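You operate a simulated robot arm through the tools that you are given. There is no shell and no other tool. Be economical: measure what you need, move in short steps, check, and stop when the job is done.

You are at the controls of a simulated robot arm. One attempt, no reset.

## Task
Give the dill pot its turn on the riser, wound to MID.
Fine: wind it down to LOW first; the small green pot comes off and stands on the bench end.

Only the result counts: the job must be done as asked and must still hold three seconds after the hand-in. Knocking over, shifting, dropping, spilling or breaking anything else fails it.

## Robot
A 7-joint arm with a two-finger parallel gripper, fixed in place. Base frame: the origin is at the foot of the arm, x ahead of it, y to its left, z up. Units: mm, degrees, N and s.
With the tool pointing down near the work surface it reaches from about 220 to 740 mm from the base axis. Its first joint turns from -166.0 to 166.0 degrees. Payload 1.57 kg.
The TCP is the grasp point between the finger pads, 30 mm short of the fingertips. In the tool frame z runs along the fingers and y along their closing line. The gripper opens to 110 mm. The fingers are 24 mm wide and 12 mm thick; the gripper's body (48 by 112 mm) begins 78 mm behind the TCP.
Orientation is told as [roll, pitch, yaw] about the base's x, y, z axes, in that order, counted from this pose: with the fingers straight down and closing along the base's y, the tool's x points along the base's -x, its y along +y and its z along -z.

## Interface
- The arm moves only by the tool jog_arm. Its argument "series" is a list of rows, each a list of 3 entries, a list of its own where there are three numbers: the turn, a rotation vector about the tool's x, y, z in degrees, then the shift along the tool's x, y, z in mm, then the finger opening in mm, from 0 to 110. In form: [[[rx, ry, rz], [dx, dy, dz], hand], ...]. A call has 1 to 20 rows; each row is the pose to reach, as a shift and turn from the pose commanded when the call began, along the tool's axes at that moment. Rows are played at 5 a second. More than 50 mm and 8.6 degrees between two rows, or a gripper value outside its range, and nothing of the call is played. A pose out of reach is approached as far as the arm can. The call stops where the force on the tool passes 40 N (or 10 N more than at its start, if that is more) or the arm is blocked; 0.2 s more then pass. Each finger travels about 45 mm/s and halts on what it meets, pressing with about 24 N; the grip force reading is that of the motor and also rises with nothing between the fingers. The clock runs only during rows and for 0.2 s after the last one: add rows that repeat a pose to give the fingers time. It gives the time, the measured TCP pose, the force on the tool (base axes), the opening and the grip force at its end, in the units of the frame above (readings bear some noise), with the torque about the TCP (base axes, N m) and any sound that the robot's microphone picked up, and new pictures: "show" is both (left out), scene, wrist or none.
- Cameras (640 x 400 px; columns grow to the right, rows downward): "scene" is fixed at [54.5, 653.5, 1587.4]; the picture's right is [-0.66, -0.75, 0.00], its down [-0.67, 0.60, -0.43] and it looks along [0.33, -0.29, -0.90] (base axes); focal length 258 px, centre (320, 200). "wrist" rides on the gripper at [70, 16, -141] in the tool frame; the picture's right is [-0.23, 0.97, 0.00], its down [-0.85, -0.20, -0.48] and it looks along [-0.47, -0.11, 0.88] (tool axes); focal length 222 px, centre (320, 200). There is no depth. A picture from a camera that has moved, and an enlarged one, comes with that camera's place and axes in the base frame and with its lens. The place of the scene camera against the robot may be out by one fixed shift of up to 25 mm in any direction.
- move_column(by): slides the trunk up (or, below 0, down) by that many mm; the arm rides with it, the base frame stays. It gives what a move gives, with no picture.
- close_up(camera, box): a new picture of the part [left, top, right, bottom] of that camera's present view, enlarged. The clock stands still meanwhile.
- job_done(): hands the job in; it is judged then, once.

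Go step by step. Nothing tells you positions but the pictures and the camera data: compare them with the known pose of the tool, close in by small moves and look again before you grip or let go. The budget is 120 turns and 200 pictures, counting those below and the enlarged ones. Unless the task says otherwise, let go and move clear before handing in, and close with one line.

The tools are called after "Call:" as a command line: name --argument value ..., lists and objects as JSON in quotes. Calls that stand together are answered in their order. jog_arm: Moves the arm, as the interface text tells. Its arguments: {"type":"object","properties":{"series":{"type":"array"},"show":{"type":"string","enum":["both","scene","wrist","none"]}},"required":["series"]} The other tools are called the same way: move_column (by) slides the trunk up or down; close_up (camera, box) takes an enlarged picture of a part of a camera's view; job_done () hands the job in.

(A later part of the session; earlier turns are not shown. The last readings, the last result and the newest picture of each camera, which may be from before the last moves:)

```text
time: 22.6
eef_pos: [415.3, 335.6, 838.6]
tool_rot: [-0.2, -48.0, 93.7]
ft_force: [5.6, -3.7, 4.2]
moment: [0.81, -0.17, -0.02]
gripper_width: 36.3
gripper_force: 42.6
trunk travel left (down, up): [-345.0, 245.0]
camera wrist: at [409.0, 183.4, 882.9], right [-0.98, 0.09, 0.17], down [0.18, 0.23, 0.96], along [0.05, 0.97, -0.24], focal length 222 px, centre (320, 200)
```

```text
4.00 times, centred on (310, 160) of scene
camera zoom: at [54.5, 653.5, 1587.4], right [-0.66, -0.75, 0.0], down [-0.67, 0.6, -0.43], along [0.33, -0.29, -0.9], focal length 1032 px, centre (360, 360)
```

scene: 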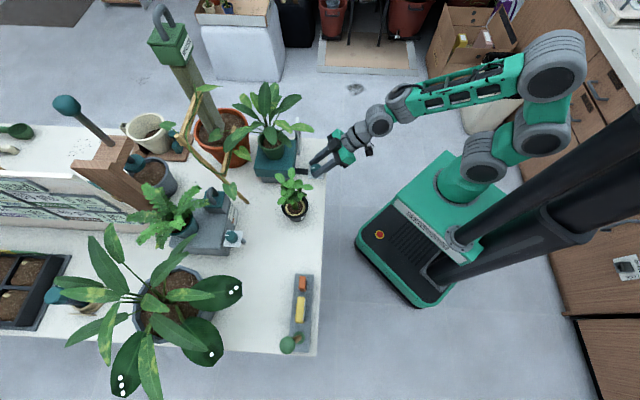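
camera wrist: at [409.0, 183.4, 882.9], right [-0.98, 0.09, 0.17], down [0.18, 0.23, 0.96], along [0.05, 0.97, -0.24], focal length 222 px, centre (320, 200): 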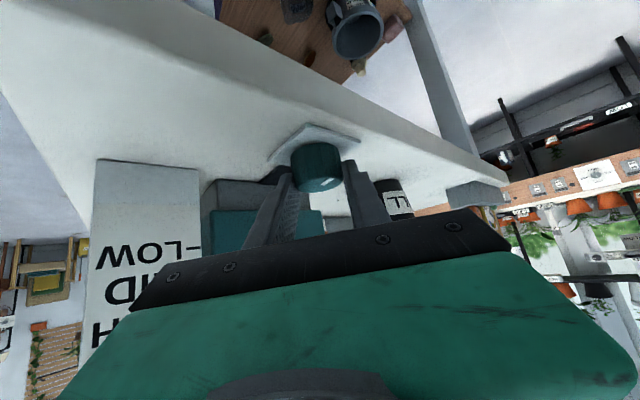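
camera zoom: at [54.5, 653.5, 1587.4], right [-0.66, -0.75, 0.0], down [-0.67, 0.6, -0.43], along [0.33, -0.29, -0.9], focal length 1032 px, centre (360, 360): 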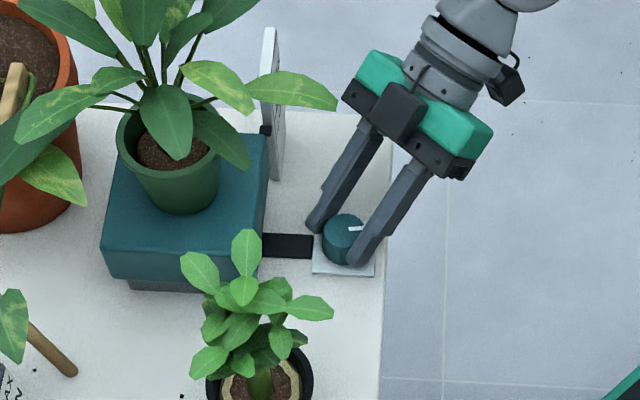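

About 18 mm down after 189°; by the tick spacing it needs more. I'll run another re-grip cycle.

Call:
jog_arm --series '[[[0, 0, 0], [0, 0, 0], 62], [[0, 0, 0], [0, 0, 0], 62], [[5.9, 0, 5.4], [0, 1.04, 0], 62], [[11.9, 0, 10.7], [-0.2, 2.07, 0.2], 62], [[17.8, 0, 16.1], [-0.43, 3.05, 0.48], 62], [[23.8, 0, 21.4], [-0.76, 3.97, 0.85], 62], [[29.7, 0, 26.8], [-1.17, 4.82, 1.3], 62], [[35.7, 0, 32.1], [-1.66, 5.57, 1.84], 62], [[41.6, 0, 37.5], [-2.2, 6.22, 2.46], 62], [[47.6, 0, 42.8], [-2.8, 6.74, 3.13], 62], [[53.5, 0, 48.2], [-3.47, 7.13, 3.85], 62], [[53.5, 0, 48.2], [-3.47, 7.13, 3.85], 40], [[53.5, 0, 48.2], [-3.47, 7.13, 3.85], 25], [[53.5, 0, 48.2], [-3.47, 7.13, 3.85], 25]]' --show "none"

Call:
jog_arm --series '[[[-5.9, 0, -5.4], [0, -1.04, 0], 25], [[-11.9, 0, -10.7], [-0.2, -2.07, 0.2], 25], [[-17.8, 0, -16.1], [-0.43, -3.05, 0.48], 25], [[-23.8, 0, -21.4], [-0.76, -3.97, 0.85], 25], [[-29.7, 0, -26.8], [-1.17, -4.82, 1.3], 25], [[-35.7, 0, -32.1], [-1.66, -5.57, 1.84], 25], [[-41.6, 0, -37.5], [-2.2, -6.22, 2.46], 25], [[-47.6, 0, -42.8], [-2.8, -6.74, 3.13], 25], [[-53.5, 0, -48.2], [-3.47, -7.13, 3.85], 25], [[-53.5, 0, -48.2], [-3.47, -7.13, 3.85], 25]]' --show "none"

Call:
close_up --camera "scene" --box '[230, 110, 390, 210]'

Call:
close_up --camera "wrist" --box '[80, 120, 400, 320]'

```text
time: 25.6
eef_pos: [407.7, 341.8, 838.5]
tool_rot: [-0.2, -48.1, 21.4]
ft_force: [0.4, -3.0, 0.1]
moment: [-0.09, -0.09, 0.0]
gripper_width: 36.3
gripper_force: 25.2
trunk travel left (down, up): [-345.0, 245.0]
```

```text
time: 27.8
eef_pos: [414.5, 336.0, 839.7]
tool_rot: [-0.1, -48.0, 93.6]
ft_force: [2.0, -4.4, -3.0]
moment: [0.64, 0.16, 0.04]
gripper_width: 35.9
gripper_force: 42.7
trunk travel left (down, up): [-345.0, 245.0]
```

```text
4.00 times, centred on (310, 160) of scene
camera zoom: at [54.5, 653.5, 1587.4], right [-0.66, -0.75, 0.0], down [-0.67, 0.6, -0.43], along [0.33, -0.29, -0.9], focal length 1032 px, centre (360, 360)
```

zoom: 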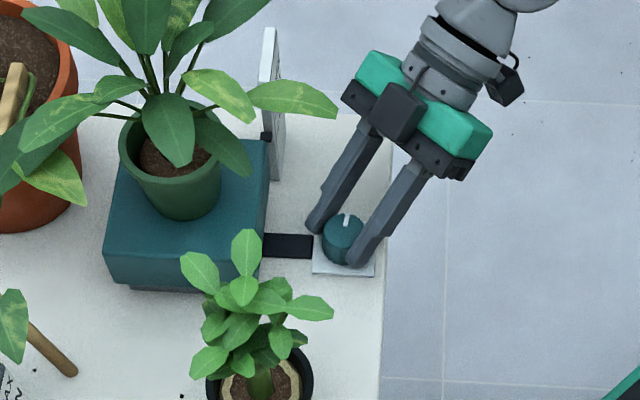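

```text
2.00 times, centred on (240, 220) of wrist
camera zoom: at [409.0, 184.0, 882.9], right [-0.98, 0.09, 0.17], down [0.18, 0.23, 0.96], along [0.05, 0.97, -0.24], focal length 444 px, centre (480, 160)
```

zoom: 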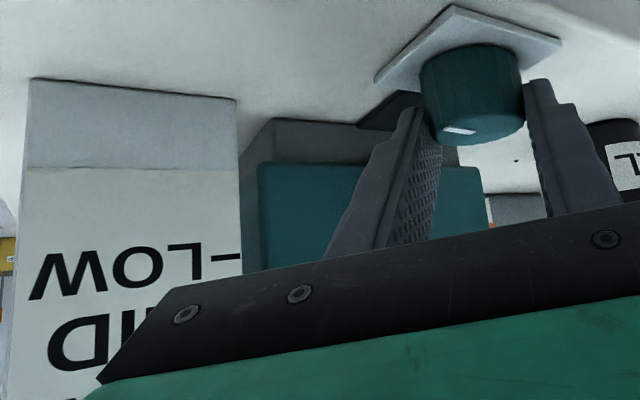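

Lowered about 25 mm now. I'll do another re-grip with the turn and then back off to read the scale.

Call:
jog_arm --series '[[[0, 0, 0], [0, 0, 0], 62], [[0, 0, 0], [0, 0, 0], 62], [[5.9, 0, 5.4], [0, 1.04, 0], 62], [[11.9, 0, 10.7], [-0.2, 2.07, 0.2], 62], [[17.8, 0, 16.1], [-0.43, 3.05, 0.48], 62], [[23.8, 0, 21.4], [-0.76, 3.97, 0.85], 62], [[29.7, 0, 26.8], [-1.17, 4.82, 1.3], 62], [[35.7, 0, 32.1], [-1.66, 5.57, 1.84], 62], [[41.6, 0, 37.5], [-2.2, 6.22, 2.46], 62], [[47.6, 0, 42.8], [-2.8, 6.74, 3.13], 62], [[53.5, 0, 48.2], [-3.47, 7.13, 3.85], 62], [[53.5, 0, 48.2], [-3.47, 7.13, 3.85], 40], [[53.5, 0, 48.2], [-3.47, 7.13, 3.85], 25], [[53.5, 0, 48.2], [-3.47, 7.13, 3.85], 25]]' --show "none"

Call:
jog_arm --series '[[[-5.9, 0, -5.4], [0, -1.04, 0], 25], [[-11.9, 0, -10.7], [-0.2, -2.07, 0.2], 25], [[-17.8, 0, -16.1], [-0.43, -3.05, 0.48], 25], [[-23.8, 0, -21.4], [-0.76, -3.97, 0.85], 25], [[-29.7, 0, -26.8], [-1.17, -4.82, 1.3], 25], [[-29.7, 0, -26.8], [-1.17, -4.82, 1.3], 62], [[-29.7, 0, -26.8], [-1.17, -4.82, 1.3], 70], [[-29.7, 0, -26.8], [-5, -4.82, -30], 70], [[-29.7, 0, -26.8], [-20, -4.82, -65], 90], [[-29.7, 0, -26.8], [-50, -4.82, -100], 110], [[-29.7, 0, -26.8], [-80, -4.82, -125], 110]]' --show "wrist"

Call:
close_up --camera "wrist" --box '[220, 60, 420, 240]'

Call:
close_up --camera "scene" --box '[230, 110, 390, 210]'

```text
time: 30.8
eef_pos: [406.2, 341.7, 839.4]
tool_rot: [-0.1, -48.0, 21.6]
ft_force: [-1.5, 3.1, -1.0]
moment: [0.2, 0.06, 0.06]
gripper_width: 36.7
gripper_force: 25.3
trunk travel left (down, up): [-345.0, 245.0]
```

```text
time: 33.2
eef_pos: [370.5, 324.7, 981.4]
tool_rot: [-0.3, -47.8, 61.6]
ft_force: [0.7, -0.2, 0.1]
moment: [0.0, 0.0, 0.03]
gripper_width: 110.0
gripper_force: 0.1
trunk travel left (down, up): [-345.0, 245.0]
camera wrist: at [284.2, 198.5, 1025.3], right [-0.78, 0.6, 0.17], down [0.28, 0.1, 0.96], along [0.56, 0.8, -0.24], focal length 222 px, centre (320, 200)
```

wrist: 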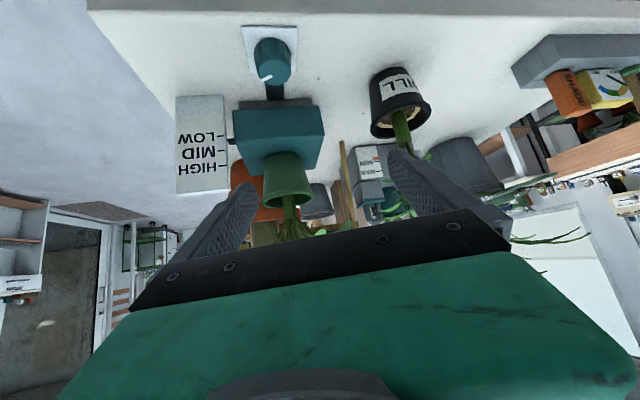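

```text
2.22 times, centred on (320, 150) of wrist
camera zoom: at [284.2, 198.5, 1025.3], right [-0.78, 0.6, 0.17], down [0.28, 0.1, 0.96], along [0.56, 0.8, -0.24], focal length 494 px, centre (320, 311)
```

zoom: 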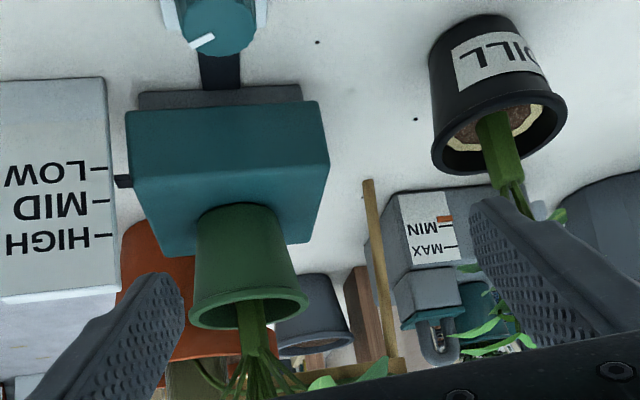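

```text
4.00 times, centred on (310, 160) of scene
camera zoom: at [54.5, 653.5, 1587.4], right [-0.66, -0.75, 0.0], down [-0.67, 0.6, -0.43], along [0.33, -0.29, -0.9], focal length 1032 px, centre (360, 360)
```

zoom: 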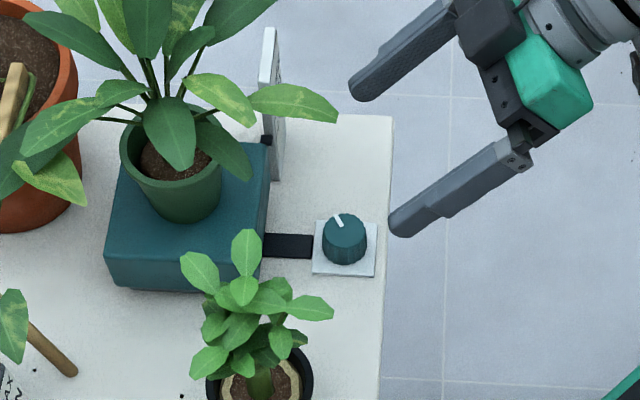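

The pointer is between MID and LOW, still above LOW. I'll enlarge to measure the remainder.

Call:
close_up --camera "wrist" --box '[170, 80, 290, 200]'

```text
3.33 times, centred on (230, 140) of wrist
camera zoom: at [284.2, 198.5, 1025.3], right [-0.78, 0.6, 0.17], down [0.28, 0.1, 0.96], along [0.56, 0.8, -0.24], focal length 740 px, centre (620, 400)
```

zoom: 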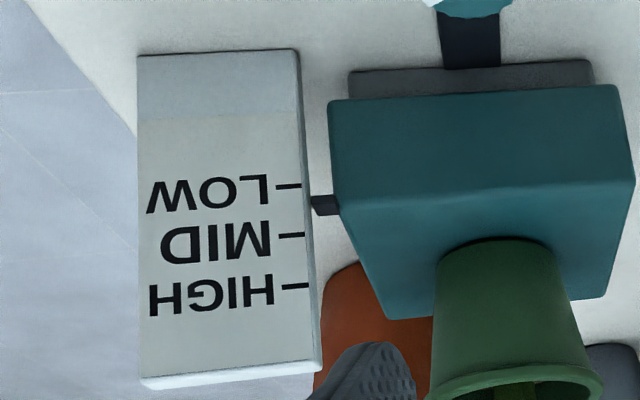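

Roughly a quarter of the span remains (about 85–115°). I'll swing back to the pre-grasp at yaw 21° and re-approach the knob.

Call:
jog_arm --series '[[[5.94, 0, 5.35], [15, 2, 12], 90], [[11.9, 0, 10.7], [30, 4, 23], 70], [[17.8, 0, 16.1], [46, 6, 35], 62], [[23.8, 0, 21.4], [61, 8, 47], 62], [[29.8, 0, 26.8], [76, 9.5, 58.5], 62], [[29.8, 0, 26.8], [76, 9.5, 58.5], 62]]' --show "none"

Call:
close_up --camera "wrist" --box '[220, 110, 420, 240]'

```text
time: 34.6
eef_pos: [360.3, 320.6, 887.3]
tool_rot: [-0.2, -48.2, 21.4]
ft_force: [0.4, 0.6, -0.2]
moment: [-0.02, -0.01, -0.04]
gripper_width: 62.2
gripper_force: 0.1
trunk travel left (down, up): [-345.0, 245.0]
```

```text
3.08 times, centred on (320, 175) of wrist
camera zoom: at [213.3, 280.8, 929.9], right [-0.21, 0.96, 0.17], down [0.27, -0.11, 0.96], along [0.94, 0.25, -0.24], focal length 684 px, centre (320, 277)
```

zoom: 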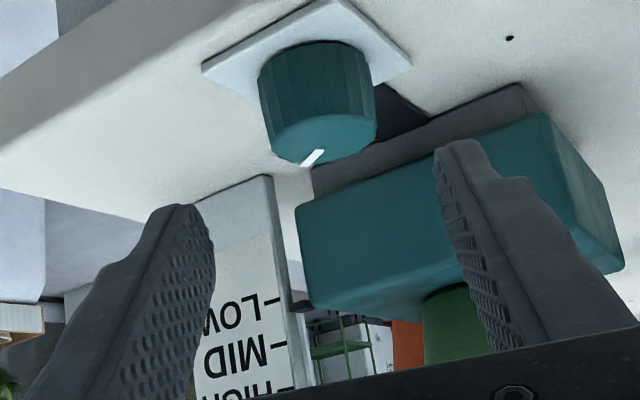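

Lined up. I'll advance, grip, and then turn 72° further.

Call:
jog_arm --series '[[[0, 0, 0], [0.5, 1, 24], 62], [[0, 0, 0], [1, 2, 48], 62], [[0, 0, 0], [1.6, 2.7, 70.3], 62], [[0, 0, 0], [1.6, 2.7, 70.3], 45], [[0, 0, 0], [1.6, 2.7, 70.3], 25], [[0, 0, 0], [1.6, 2.7, 70.3], 25], [[0, 0, 0], [1.6, 2.7, 70.3], 25]]' --show "none"

Call:
jog_arm --series '[[[-5.9, 0, -5.4], [0, -1.04, 0], 25], [[-11.9, 0, -10.7], [-0.2, -2.07, 0.2], 25], [[-17.8, 0, -16.1], [-0.43, -3.05, 0.48], 25], [[-23.8, 0, -21.4], [-0.76, -3.97, 0.85], 25], [[-29.7, 0, -26.8], [-1.17, -4.82, 1.3], 25], [[-35.7, 0, -32.1], [-1.66, -5.57, 1.84], 25], [[-41.6, 0, -37.5], [-2.2, -6.22, 2.46], 25], [[-47.6, 0, -42.8], [-2.8, -6.74, 3.13], 25], [[-53.5, 0, -48.2], [-3.47, -7.13, 3.85], 25], [[-53.5, 0, -48.2], [-3.47, -7.13, 3.85], 25]]' --show "wrist"

Call:
close_up --camera "scene" --box '[230, 110, 390, 210]'

Call:
close_up --camera "wrist" --box '[80, 120, 400, 320]'

```text
time: 36.2
eef_pos: [406.8, 341.8, 837.9]
tool_rot: [-0.3, -48.0, 21.5]
ft_force: [2.9, -2.0, 0.0]
moment: [-0.04, -0.33, 0.02]
gripper_width: 36.2
gripper_force: 35.1
trunk travel left (down, up): [-345.0, 245.0]
```

```text
time: 38.4
eef_pos: [415.0, 337.8, 839.2]
tool_rot: [-0.4, -48.1, 93.8]
ft_force: [4.7, 10.9, 6.6]
moment: [1.12, -0.08, -0.32]
gripper_width: 36.4
gripper_force: 42.6
trunk travel left (down, up): [-345.0, 245.0]
camera wrist: at [408.7, 185.3, 882.6], right [-0.98, 0.09, 0.16], down [0.18, 0.23, 0.96], along [0.05, 0.97, -0.24], focal length 222 px, centre (320, 200)
```

wrist: 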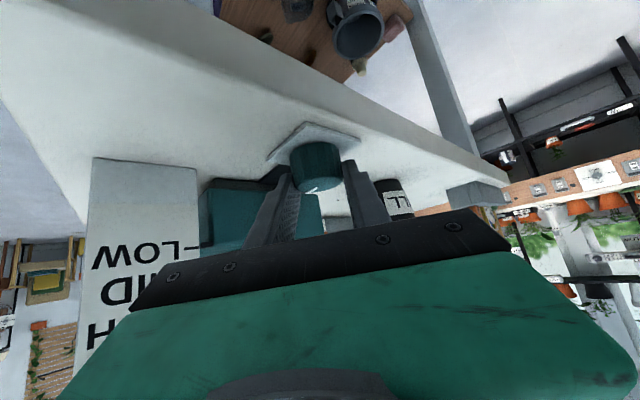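

```text
4.00 times, centred on (310, 160) of scene
camera zoom: at [54.5, 653.5, 1587.4], right [-0.66, -0.75, 0.0], down [-0.67, 0.6, -0.43], along [0.33, -0.29, -0.9], focal length 1032 px, centre (360, 360)
```

zoom: 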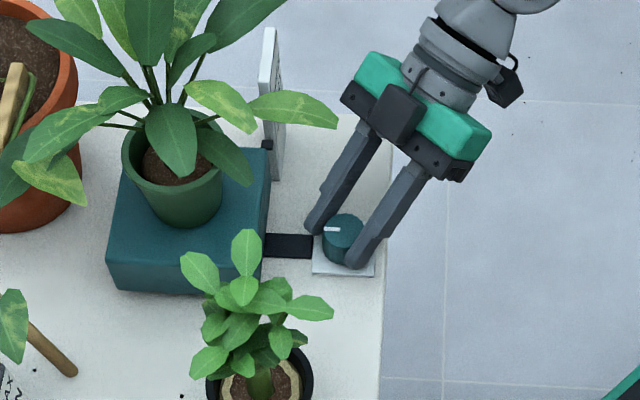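

```text
2.00 times, centred on (240, 220) of wrist
camera zoom: at [408.7, 185.3, 882.6], right [-0.98, 0.09, 0.16], down [0.18, 0.23, 0.96], along [0.05, 0.97, -0.24], focal length 444 px, centre (480, 160)
```

zoom: 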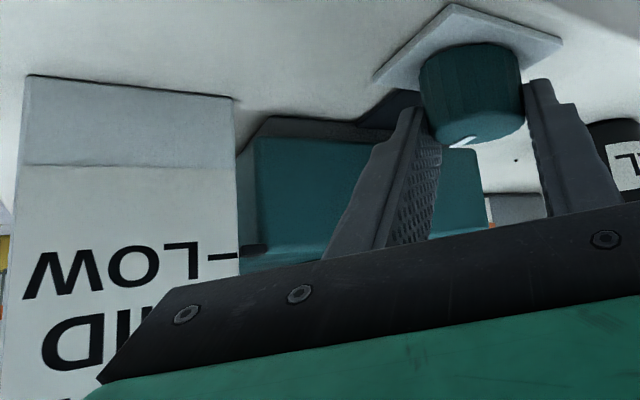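

The knob mark is back where it began, i.e. one full turn, and the torque rose: this looks like the LOW end stop. I'll release, back off, and verify the scale.

Call:
jog_arm --series '[[[0, 0, 0], [0, 0, 0], 62], [[0, 0, 0], [0, 0, 0], 62], [[5.94, 0, 5.35], [-5, 3, -30], 62], [[11.9, 0, 10.7], [-20, 4, -65], 90], [[17.8, 0, 16.1], [-50, 5, -100], 110], [[23.8, 0, 21.4], [-80, 6, -125], 110], [[29.7, 0, 26.8], [-90, 6, -130], 110]]' --show "wrist"

Call:
close_up --camera "wrist" --box '[170, 60, 330, 220]'

Call:
close_up --camera "scene" --box '[200, 80, 360, 230]'

```text
time: 40.0
eef_pos: [410.8, 300.4, 993.3]
tool_rot: [-0.1, -47.9, 53.2]
ft_force: [-0.3, -0.3, 0.1]
moment: [0.02, 0.0, 0.01]
gripper_width: 110.0
gripper_force: 0.1
trunk travel left (down, up): [-345.0, 245.0]
camera wrist: at [307.1, 188.5, 1036.9], right [-0.69, 0.7, 0.17], down [0.29, 0.06, 0.96], along [0.66, 0.71, -0.24], focal length 222 px, centre (320, 200)
```

wrist: 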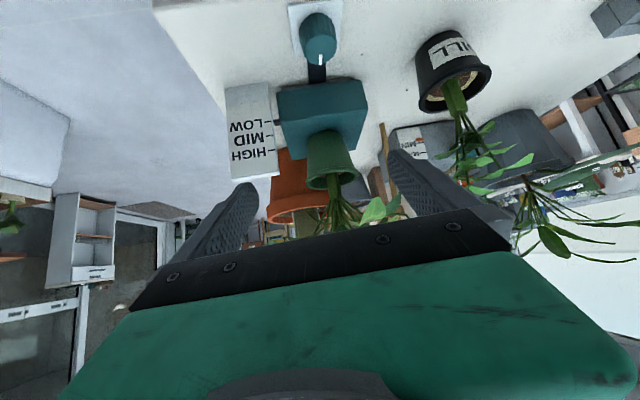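

```text
2.50 times, centred on (250, 140) of wrist
camera zoom: at [307.1, 188.5, 1036.9], right [-0.69, 0.7, 0.17], down [0.29, 0.06, 0.96], along [0.66, 0.71, -0.24], focal length 555 px, centre (495, 350)
```

zoom: 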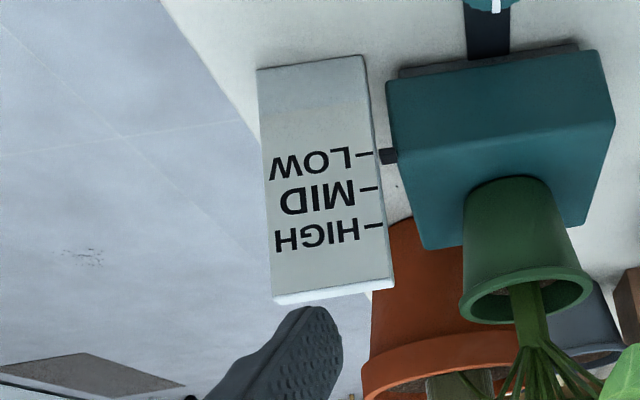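

```text
2.67 times, centred on (280, 155) of scene
camera zoom: at [54.5, 653.5, 1587.4], right [-0.66, -0.75, 0.0], down [-0.67, 0.6, -0.43], along [0.33, -0.29, -0.9], focal length 688 px, centre (427, 320)
```

zoom: 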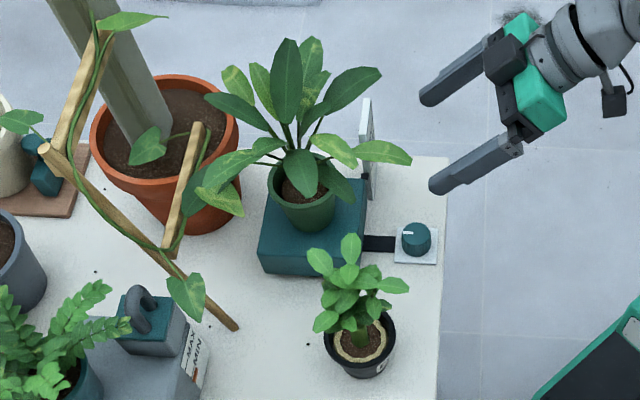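

The riser pointer now sits at LOW. From two views I place the green pot's rim at (505, 438, 925), 79 mm across, its base at z≈855, with a leaf tip hanging at about (403, 354, 1002). I'll come in nearly horizontal below the leaves, so first I back away and reorient.

Call:
jog_arm --series '[[[3, 0, 2.7], [18, 18, -5], 100], [[6, 0, 5.4], [36, 36, -10], 96], [[8.9, 0, 8.05], [52.7, 53.9, -15], 96], [[8.9, 0, 8.05], [52.7, 53.9, -15], 96]]' --show "none"

Call:
jog_arm --series '[[[0, -8, 0], [0, 0, 0], 96], [[0, -16, 0], [0, 0, 0], 96], [[0, -24, 0], [0, 0, 0], 96], [[0, -24, 0], [0, 0, 0], 96]]' --show "both"

```text
time: 41.0
eef_pos: [339.3, 296.6, 963.3]
tool_rot: [-0.1, -48.1, 41.4]
ft_force: [0.9, 0.0, 1.3]
moment: [0.02, 0.02, -0.02]
gripper_width: 96.1
gripper_force: 0.2
trunk travel left (down, up): [-345.0, 245.0]
```

```text
time: 42.0
eef_pos: [340.6, 295.2, 961.8]
tool_rot: [-0.3, -72.0, 41.8]
ft_force: [0.5, -0.1, -1.4]
moment: [-0.01, -0.02, 0.0]
gripper_width: 96.0
gripper_force: 0.0
trunk travel left (down, up): [-345.0, 245.0]
camera wrist: at [212.7, 204.2, 940.7], right [-0.59, 0.78, 0.21], down [-0.01, -0.27, 0.96], along [0.81, 0.57, 0.17], focal length 222 px, centre (320, 200)
```

scene: 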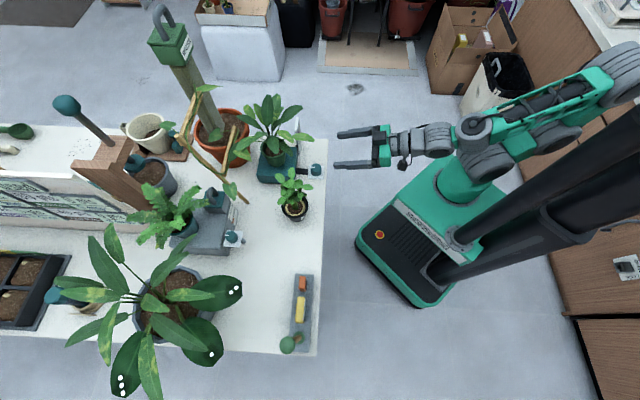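
wrist: 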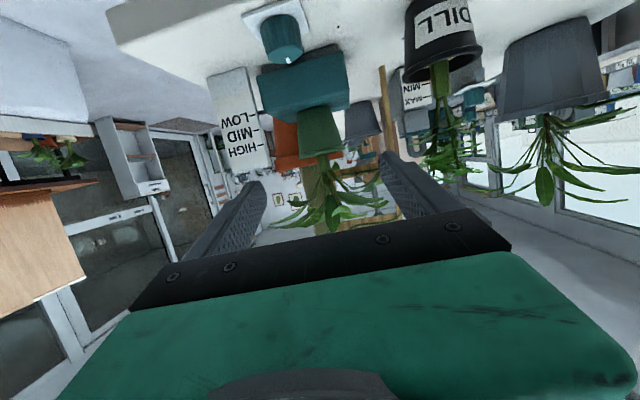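

Now I see the pot and its foliage from the side between the fingers. Enlarging to check leaf height and the dill's foliage.

Call:
close_up --camera "wrist" --box '[240, 40, 420, 240]'

Call:
close_up --camera "wrist" --box '[380, 0, 560, 210]'

```text
2.00 times, centred on (330, 140) of wrist
camera zoom: at [212.7, 204.2, 940.7], right [-0.59, 0.78, 0.21], down [-0.01, -0.27, 0.96], along [0.81, 0.57, 0.17], focal length 444 px, centre (300, 320)
```

zoom: 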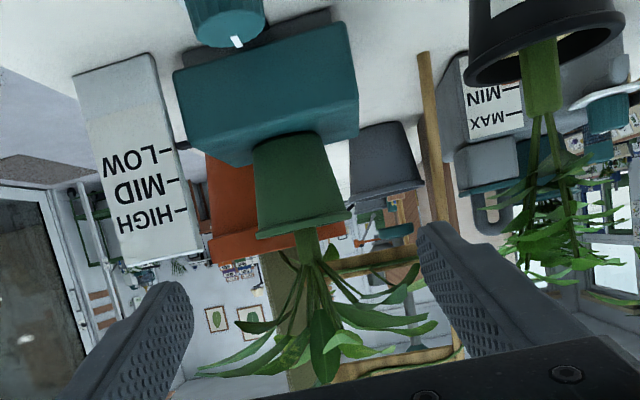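

```text
1.90 times, centred on (470, 105) of wrist
camera zoom: at [212.7, 204.2, 940.7], right [-0.59, 0.78, 0.21], down [-0.01, -0.27, 0.96], along [0.81, 0.57, 0.17], focal length 423 px, centre (34, 381)
```

zoom: 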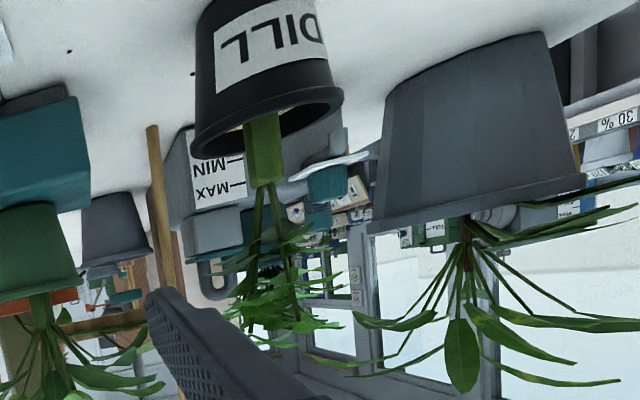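

The foliage sits well above the rim, so the hand can pass underneath. I'll advance 120 mm along the axis and check.

Call:
jog_arm --series '[[[0, 0, 0], [-2, -1.5, 40], 96], [[0, 0, 0], [-4, -3, 80], 96], [[0, 0, 0], [-5.7, -3.8, 120], 96], [[0, 0, 0], [-5.7, -3.8, 120], 96]]' --show "both"

Call:
close_up --camera "wrist" --box '[220, 60, 420, 240]'

Call:
close_up --camera "scene" --box '[220, 80, 400, 210]'

```text
time: 43.0
eef_pos: [427.7, 371.3, 933.1]
tool_rot: [-0.4, -72.0, 41.9]
ft_force: [0.1, -0.1, -0.5]
moment: [0.03, 0.0, 0.0]
gripper_width: 96.2
gripper_force: 0.1
trunk travel left (down, up): [-345.0, 245.0]
camera wrist: at [300.9, 279.5, 910.2], right [-0.59, 0.78, 0.21], down [-0.01, -0.27, 0.96], along [0.81, 0.57, 0.17], focal length 222 px, centre (320, 200)
```

scene: 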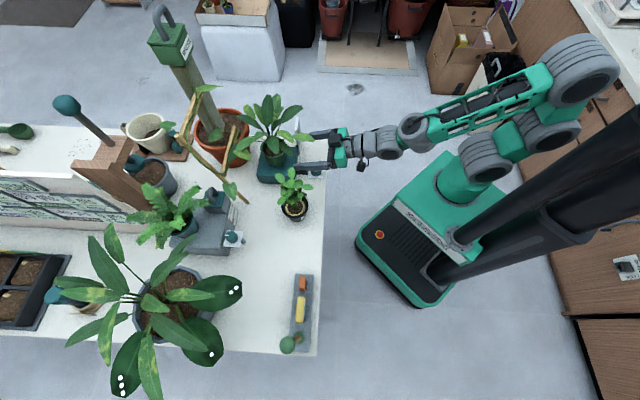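
wrist: 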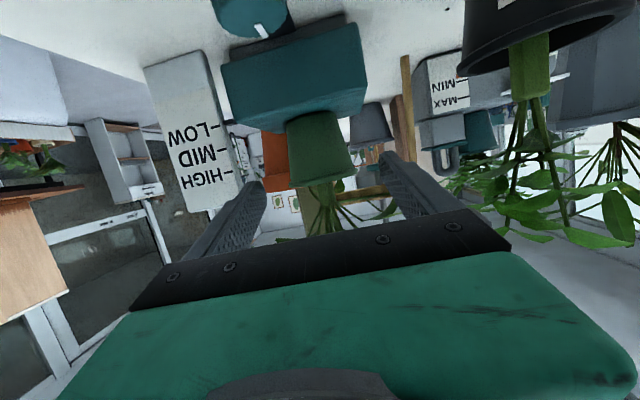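

```text
2.22 times, centred on (320, 150) of wrist
camera zoom: at [300.9, 279.5, 910.2], right [-0.59, 0.78, 0.21], down [-0.01, -0.27, 0.96], along [0.81, 0.57, 0.17], focal length 494 px, centre (320, 311)
```

zoom: 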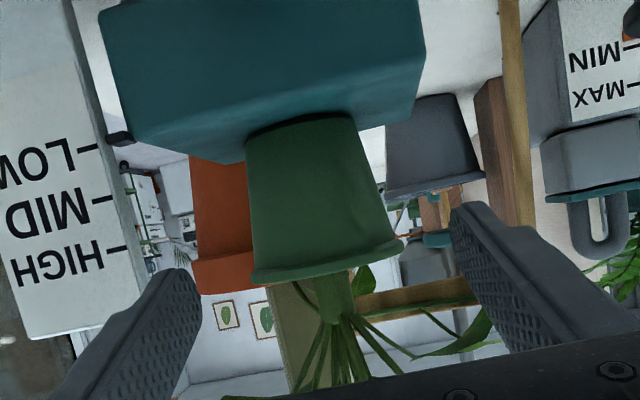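

```text
3.08 times, centred on (310, 145) of scene
camera zoom: at [54.5, 653.5, 1587.4], right [-0.66, -0.75, 0.0], down [-0.67, 0.6, -0.43], along [0.33, -0.29, -0.9], focal length 794 px, centre (351, 369)
```

zoom: 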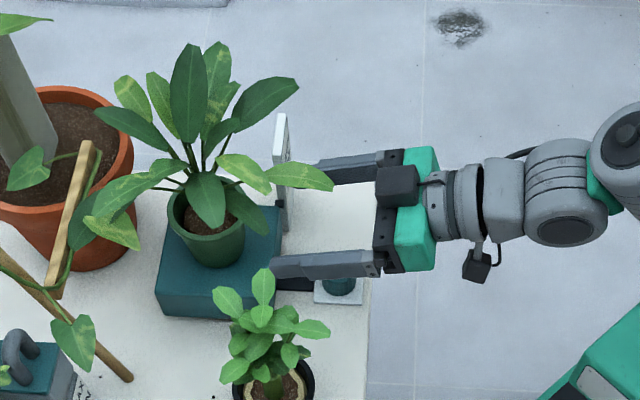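

Pot stays centred between the fingers. Before going further I check the clearance of the far finger to the scale board.

Call:
close_up --camera "scene" --box '[290, 110, 340, 145]'

Call:
close_up --camera "wrist" --box '[140, 100, 280, 230]'

```text
11.43 times, centred on (315, 128) of scene
camera zoom: at [54.5, 653.5, 1587.4], right [-0.66, -0.75, 0.0], down [-0.67, 0.6, -0.43], along [0.33, -0.29, -0.9], focal length 2949 px, centre (377, 1029)
```

zoom: 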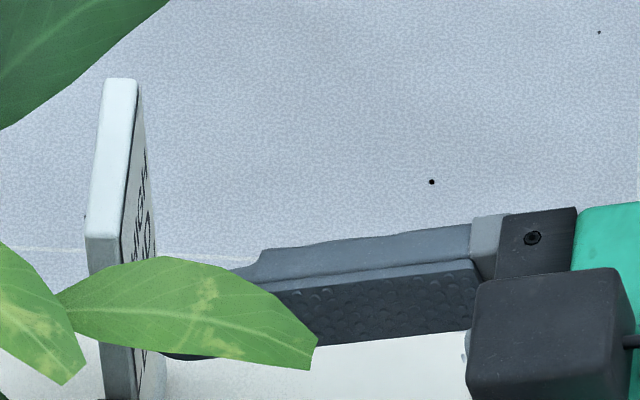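

```text
3.08 times, centred on (210, 165) of wrist
camera zoom: at [300.9, 279.5, 910.2], right [-0.59, 0.78, 0.21], down [-0.01, -0.27, 0.96], along [0.81, 0.57, 0.17], focal length 684 px, centre (658, 308)
```

zoom: 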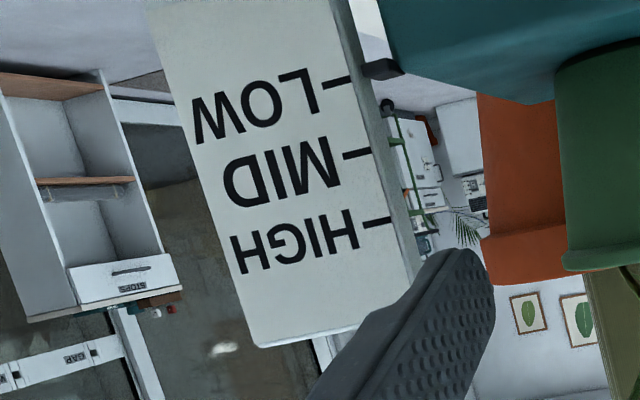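

About 8 mm clearance to the board, growing as the hand advances. I'll go on to the pot in steps and stop at the grasp point.

Call:
jog_arm --series '[[[0, 0, 0], [0, 0, 20], 94], [[0, 0, 0], [0, 0, 42], 94], [[0, 0, 0], [0, 0, 64], 94], [[0, 0, 0], [0, 0, 85], 94], [[0, 0, 0], [0, 0, 85], 94]]' --show "both"

Call:
close_up --camera "wrist" --box '[220, 60, 420, 240]'

Call:
close_up --camera "scene" --box '[230, 90, 340, 190]'

```text
time: 44.2
eef_pos: [489.5, 422.4, 905.0]
tool_rot: [-0.3, -72.0, 41.7]
ft_force: [0.4, 0.0, 0.5]
moment: [-0.01, 0.01, 0.0]
gripper_width: 94.1
gripper_force: 0.0
trunk travel left (down, up): [-345.0, 245.0]
camera wrist: at [362.5, 330.2, 882.6], right [-0.59, 0.78, 0.21], down [-0.01, -0.27, 0.96], along [0.81, 0.57, 0.17], focal length 222 px, centre (320, 200)
```

scene: 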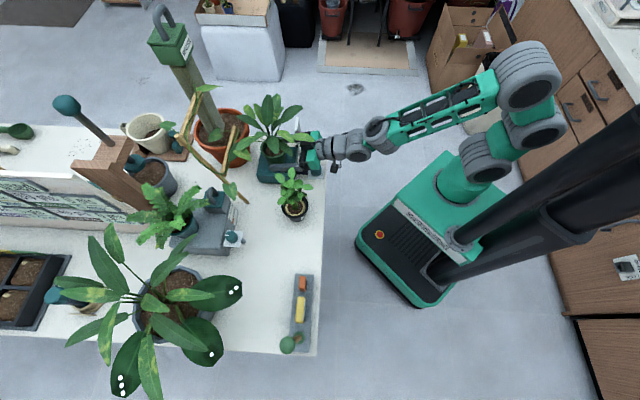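
wrist: 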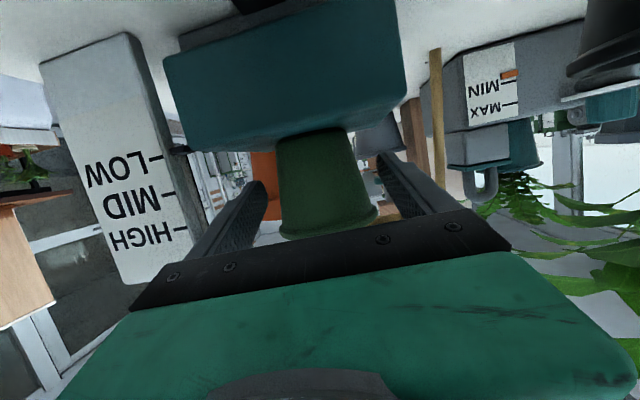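

```text
2.22 times, centred on (320, 150) of wrist
camera zoom: at [362.5, 330.2, 882.6], right [-0.59, 0.78, 0.21], down [-0.01, -0.27, 0.96], along [0.81, 0.57, 0.17], focal length 494 px, centre (320, 311)
```

zoom: 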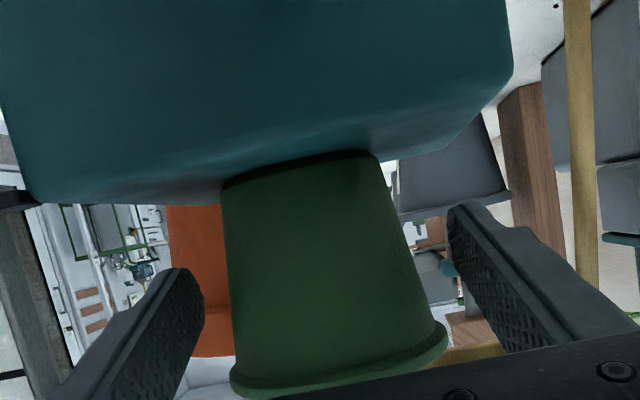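

```text
4.00 times, centred on (285, 140) of scene
camera zoom: at [54.5, 653.5, 1587.4], right [-0.66, -0.75, 0.0], down [-0.67, 0.6, -0.43], along [0.33, -0.29, -0.9], focal length 1032 px, centre (460, 440)
```

zoom: 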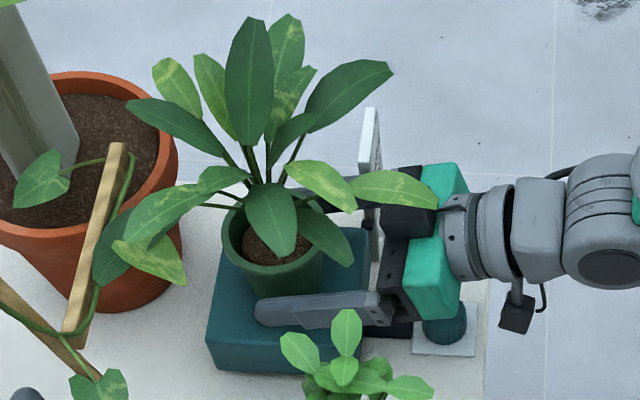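

Pot is centred between the pads with no contact forces. Closing the grip.

Call:
jog_arm --series '[[[0, 0, 0], [0, 0, 0], 80], [[0, 0, 0], [0, 0, 0], 65], [[0, 0, 0], [0, 0, 0], 50], [[0, 0, 0], [0, 0, 0], 50]]' --show "wrist"

Call:
close_up --camera "wrist" --box '[220, 60, 420, 240]'

```text
time: 45.2
eef_pos: [489.9, 421.9, 906.5]
tool_rot: [-0.3, -72.0, 41.6]
ft_force: [0.6, 0.5, 0.2]
moment: [0.02, 0.01, 0.02]
gripper_width: 69.3
gripper_force: 23.8
trunk travel left (down, up): [-345.0, 245.0]
camera wrist: at [362.3, 330.0, 882.8], right [-0.59, 0.78, 0.21], down [-0.01, -0.27, 0.96], along [0.81, 0.57, 0.17], focal length 222 px, centre (320, 200)
```

wrist: 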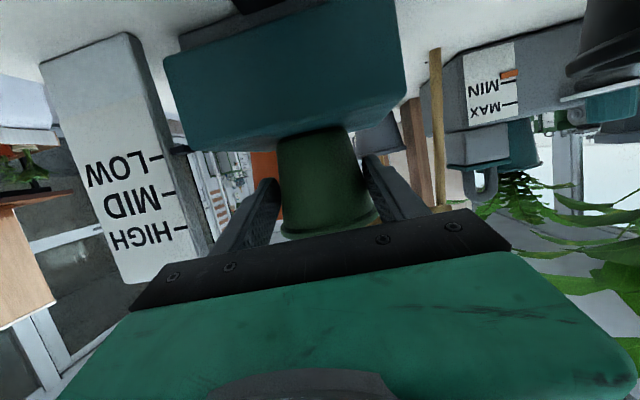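

```text
2.22 times, centred on (320, 150) of wrist
camera zoom: at [362.3, 330.0, 882.8], right [-0.59, 0.78, 0.21], down [-0.01, -0.27, 0.96], along [0.81, 0.57, 0.17], focal length 494 px, centre (320, 311)
```

zoom: 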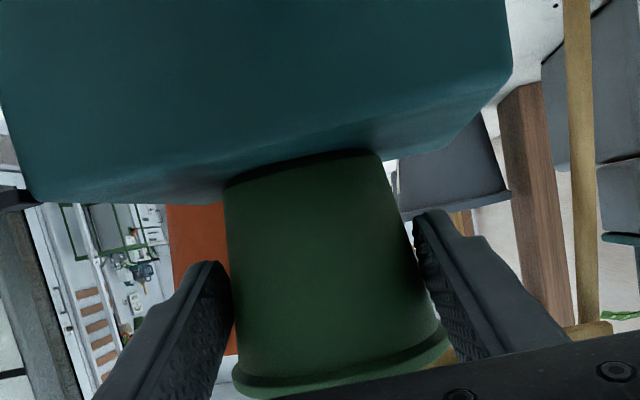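

Gripped at 69 mm. Lifting straight up, slowly at first.

Call:
jog_arm --series '[[[0, 0, 0], [-4.8, 0, -1.5], 50], [[0, 0, 0], [-9.5, 0, -3.1], 50], [[0, 0, 0], [-14.3, 0, -4.6], 50], [[0, 0, 0], [-19, 0, -6.2], 50], [[0, 0, 0], [-19, 0, -6.2], 50]]' --show "both"

Call:
close_up --camera "scene" --box '[200, 70, 360, 190]'

```text
time: 46.4
eef_pos: [489.8, 420.9, 925.0]
tool_rot: [-0.3, -72.0, 41.7]
ft_force: [0.2, 0.6, -1.2]
moment: [-0.02, 0.02, -0.01]
gripper_width: 69.4
gripper_force: 24.4
trunk travel left (down, up): [-345.0, 245.0]
camera wrist: at [363.5, 330.4, 903.2], right [-0.59, 0.78, 0.21], down [-0.01, -0.27, 0.96], along [0.81, 0.57, 0.17], focal length 222 px, centre (320, 200)
```

scene: 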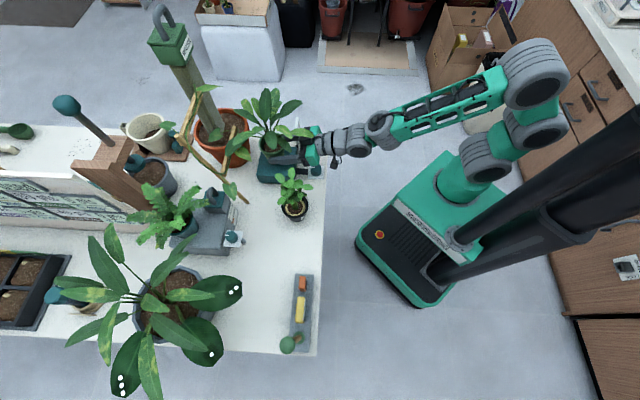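
wrist: 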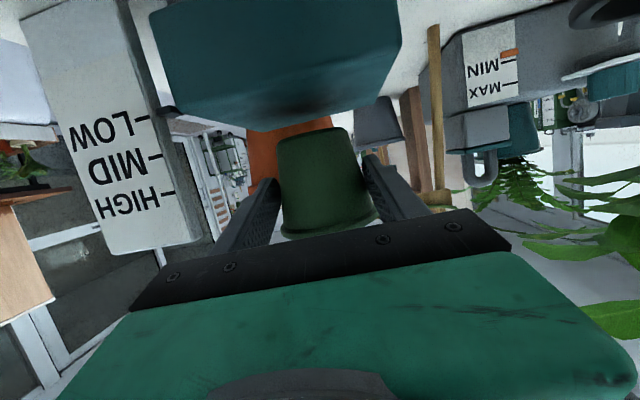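

```text
3.33 times, centred on (280, 130) of scene
camera zoom: at [54.5, 653.5, 1587.4], right [-0.66, -0.75, 0.0], down [-0.67, 0.6, -0.43], along [0.33, -0.29, -0.9], focal length 860 px, centre (453, 433)
```

zoom: 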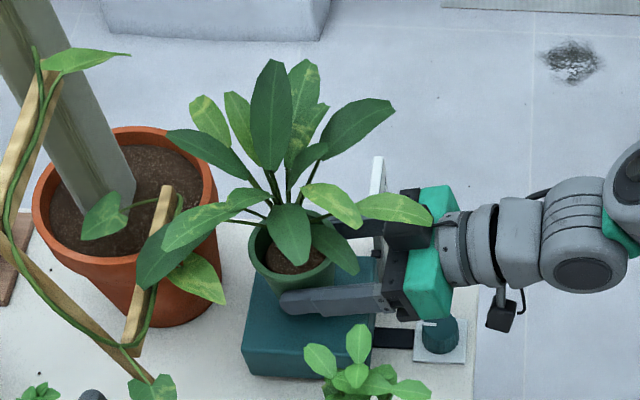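

The pot lifts cleanly. I'll raise the trunk 145 mm so that it clears the dill foliage (top z≈995) on the way over.

Call:
move_column --by 145

Call:
close_up --camera "scene" --box '[120, 60, 380, 260]'

```text
time: 48.1
eef_pos: [490.8, 422.7, 1069.5]
tool_rot: [-0.3, -71.9, 41.7]
ft_force: [0.0, 0.0, -1.7]
moment: [0.03, 0.02, 0.03]
gripper_width: 69.1
gripper_force: 23.8
trunk travel left (down, up): [-490.0, 100.0]
```

```text
2.00 times, centred on (250, 160) of scene
camera zoom: at [54.5, 653.5, 1587.4], right [-0.66, -0.75, 0.0], down [-0.67, 0.6, -0.43], along [0.33, -0.29, -0.9], focal length 516 px, centre (460, 280)
```

zoom: 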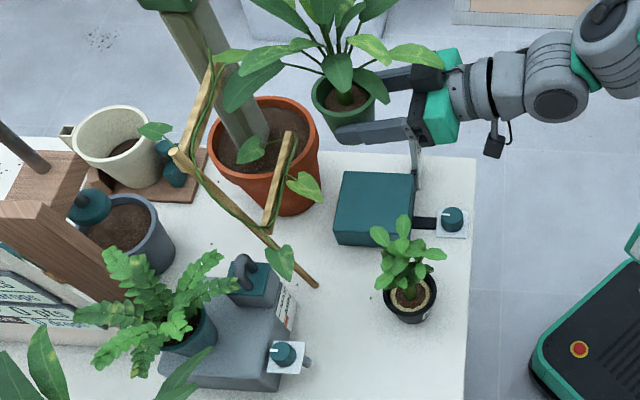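

Platform centre is about (499, 439). I'll carry the pot sideways toward the free bench-end area beyond the dill pot, checking on the way.

Call:
jog_arm --series '[[[0, 0, 0], [1, 20, -5], 50], [[0, 0, 0], [2, 45, -10], 50], [[0, 0, 0], [3, 70, -15], 50], [[0, 0, 0], [4, 95, -20], 50], [[0, 0, 0], [5, 120, -25], 50], [[0, 0, 0], [7, 145, -28], 50], [[0, 0, 0], [8, 170, -30], 50], [[0, 0, 0], [9, 195, -32], 50], [[0, 0, 0], [9, 195, -32], 50]]' --show "both"

```text
time: 50.1
eef_pos: [336.5, 545.4, 1072.6]
tool_rot: [-0.3, -72.0, 41.7]
ft_force: [0.0, 0.2, -1.0]
moment: [-0.04, 0.01, 0.04]
gripper_width: 69.1
gripper_force: 24.0
trunk travel left (down, up): [-490.0, 100.0]
camera wrist: at [210.1, 454.1, 1051.4], right [-0.59, 0.78, 0.21], down [-0.01, -0.27, 0.96], along [0.81, 0.57, 0.17], focal length 222 px, centre (320, 200)
```

scene: 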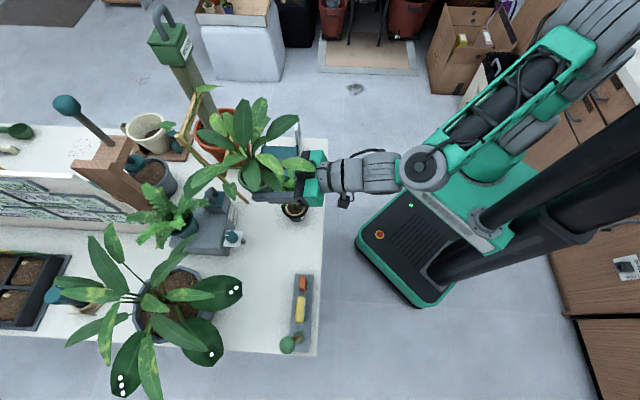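
wrist: 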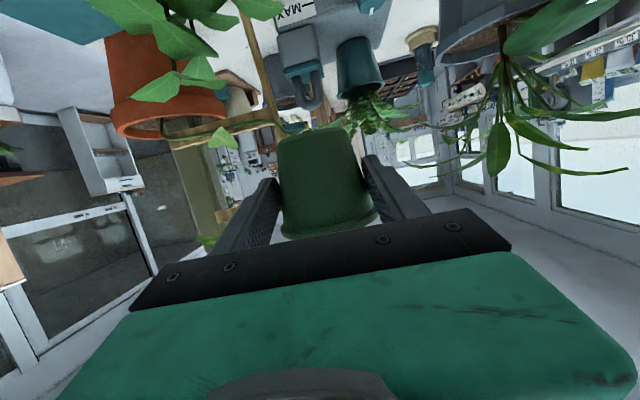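

Clear so far. Continuing to above the chosen spot (278, 623).

Call:
jog_arm --series '[[[0, 0, 0], [1, 25, -2], 50], [[0, 0, 0], [1.5, 50, -5], 50], [[0, 0, 0], [2, 75, -7], 50], [[0, 0, 0], [2.8, 97, -9], 50], [[0, 0, 0], [2.8, 97, -9], 50]]' --show "both"

Call:
close_up --camera "scene" --box '[150, 140, 350, 300]'

```text
time: 51.3
eef_pos: [267.1, 616.6, 1070.6]
tool_rot: [-0.4, -72.0, 41.6]
ft_force: [0.5, 0.8, -1.6]
moment: [-0.04, 0.02, -0.02]
gripper_width: 69.0
gripper_force: 23.8
trunk travel left (down, up): [-490.0, 100.0]
camera wrist: at [139.4, 523.8, 1048.0], right [-0.59, 0.78, 0.21], down [-0.01, -0.27, 0.96], along [0.81, 0.57, 0.17], focal length 222 px, centre (320, 200)
```

scene: 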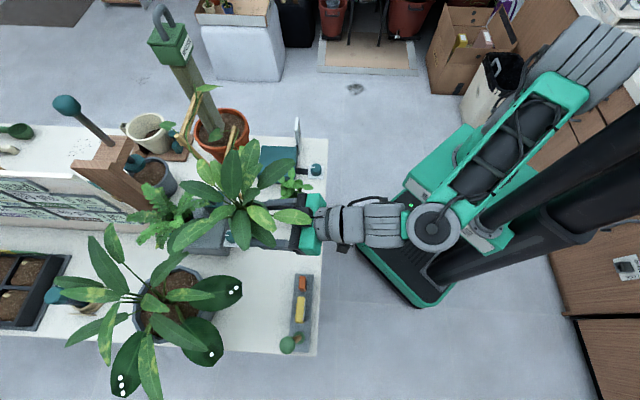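
wrist: 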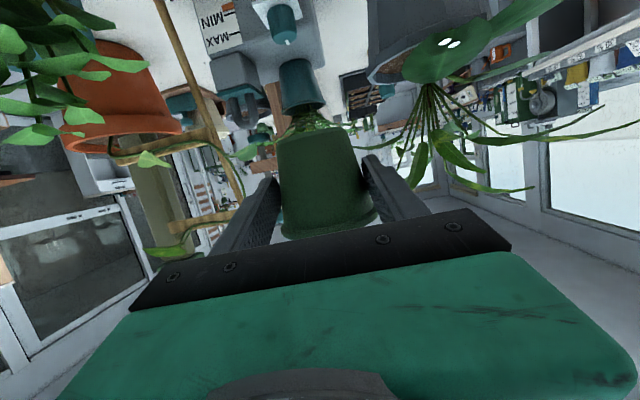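

```text
2.50 times, centred on (250, 220) of scene
camera zoom: at [54.5, 653.5, 1587.4], right [-0.66, -0.75, 0.0], down [-0.67, 0.6, -0.43], along [0.33, -0.29, -0.9], focal length 645 px, centre (495, 150)
```

zoom: 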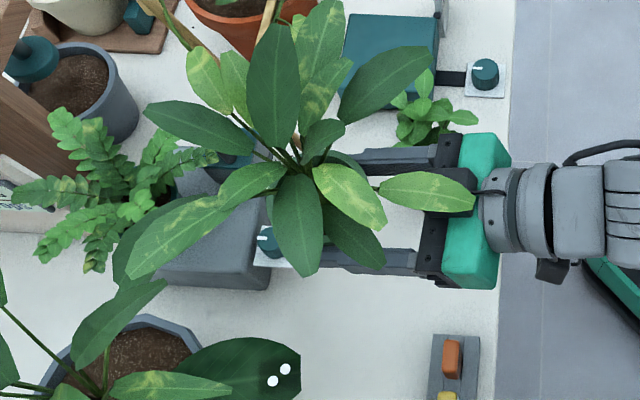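

I'll shift the spot about 30 mm toward the edge to keep the leaves off the large plant, then lower the trunk most of the way and look.

Call:
jog_arm --series '[[[0, 0, 0], [5, 0, -15], 50], [[0, 0, 0], [9.4, 0.4, -29], 50], [[0, 0, 0], [9.4, 0.4, -29], 50]]' --show "none"

Call:
move_column --by -120

Call:
jog_arm --series '[[[0, 0, 0], [0, 0, 0], 50]]' --show "both"

Call:
close_up --camera "scene" --box '[150, 140, 350, 300]'

Call:
close_up --camera "wrist" --box '[200, 0, 520, 220]'

```text
time: 52.1
eef_pos: [245.0, 592.4, 1070.1]
tool_rot: [-0.3, -72.1, 41.7]
ft_force: [-0.6, -0.9, -1.1]
moment: [0.02, 0.03, 0.01]
gripper_width: 68.9
gripper_force: 24.4
trunk travel left (down, up): [-490.0, 100.0]
```

```text
time: 53.6
eef_pos: [244.5, 592.8, 950.5]
tool_rot: [-0.3, -72.0, 41.7]
ft_force: [-0.1, 0.5, -1.1]
moment: [-0.02, 0.02, 0.01]
gripper_width: 68.5
gripper_force: 24.3
trunk travel left (down, up): [-370.0, 220.0]
```

```text
time: 54.0
eef_pos: [243.8, 593.9, 948.9]
tool_rot: [-0.3, -72.0, 41.7]
ft_force: [0.3, -0.6, -0.9]
moment: [-0.02, 0.03, -0.01]
gripper_width: 68.6
gripper_force: 24.0
trunk travel left (down, up): [-370.0, 220.0]
camera wrist: at [116.8, 502.4, 928.8], right [-0.59, 0.78, 0.21], down [-0.01, -0.27, 0.96], along [0.81, 0.57, 0.17], focal length 222 px, centre (320, 200)
```

scene: 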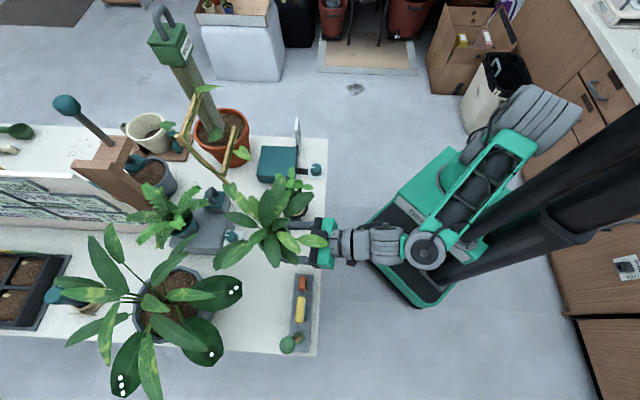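
wrist: 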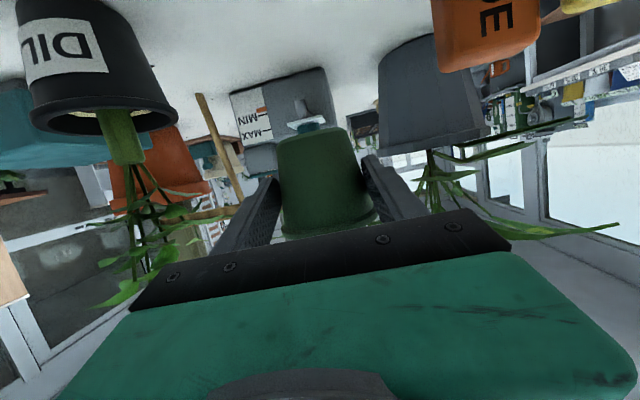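

```text
2.50 times, centred on (250, 220) of scene
camera zoom: at [54.5, 653.5, 1587.4], right [-0.66, -0.75, 0.0], down [-0.67, 0.6, -0.43], along [0.33, -0.29, -0.9], focal length 645 px, centre (495, 150)
```

zoom: 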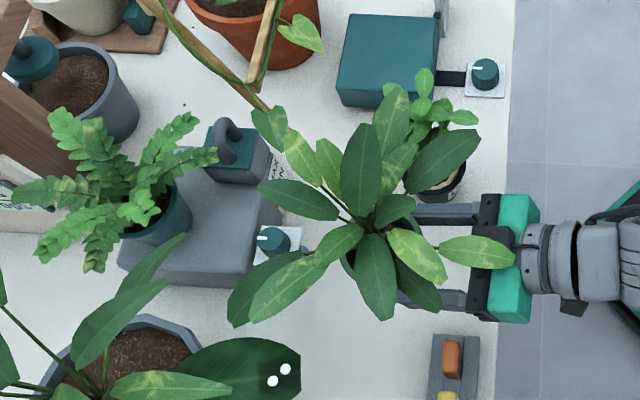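

```text
1.82 times, centred on (360, 110) of wrist
camera zoom: at [116.8, 502.4, 928.8], right [-0.59, 0.78, 0.21], down [-0.01, -0.27, 0.96], along [0.81, 0.57, 0.17], focal length 404 px, centre (247, 364)
```

zoom: 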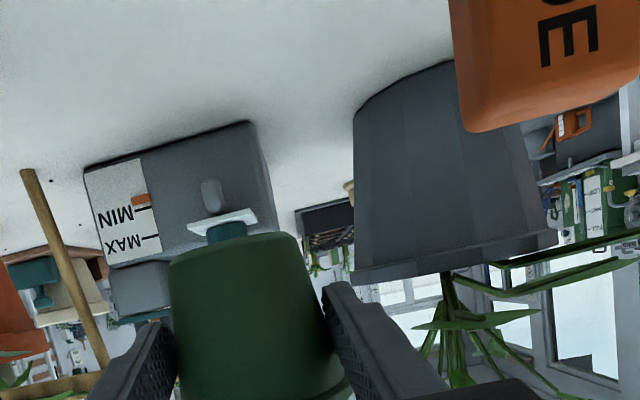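

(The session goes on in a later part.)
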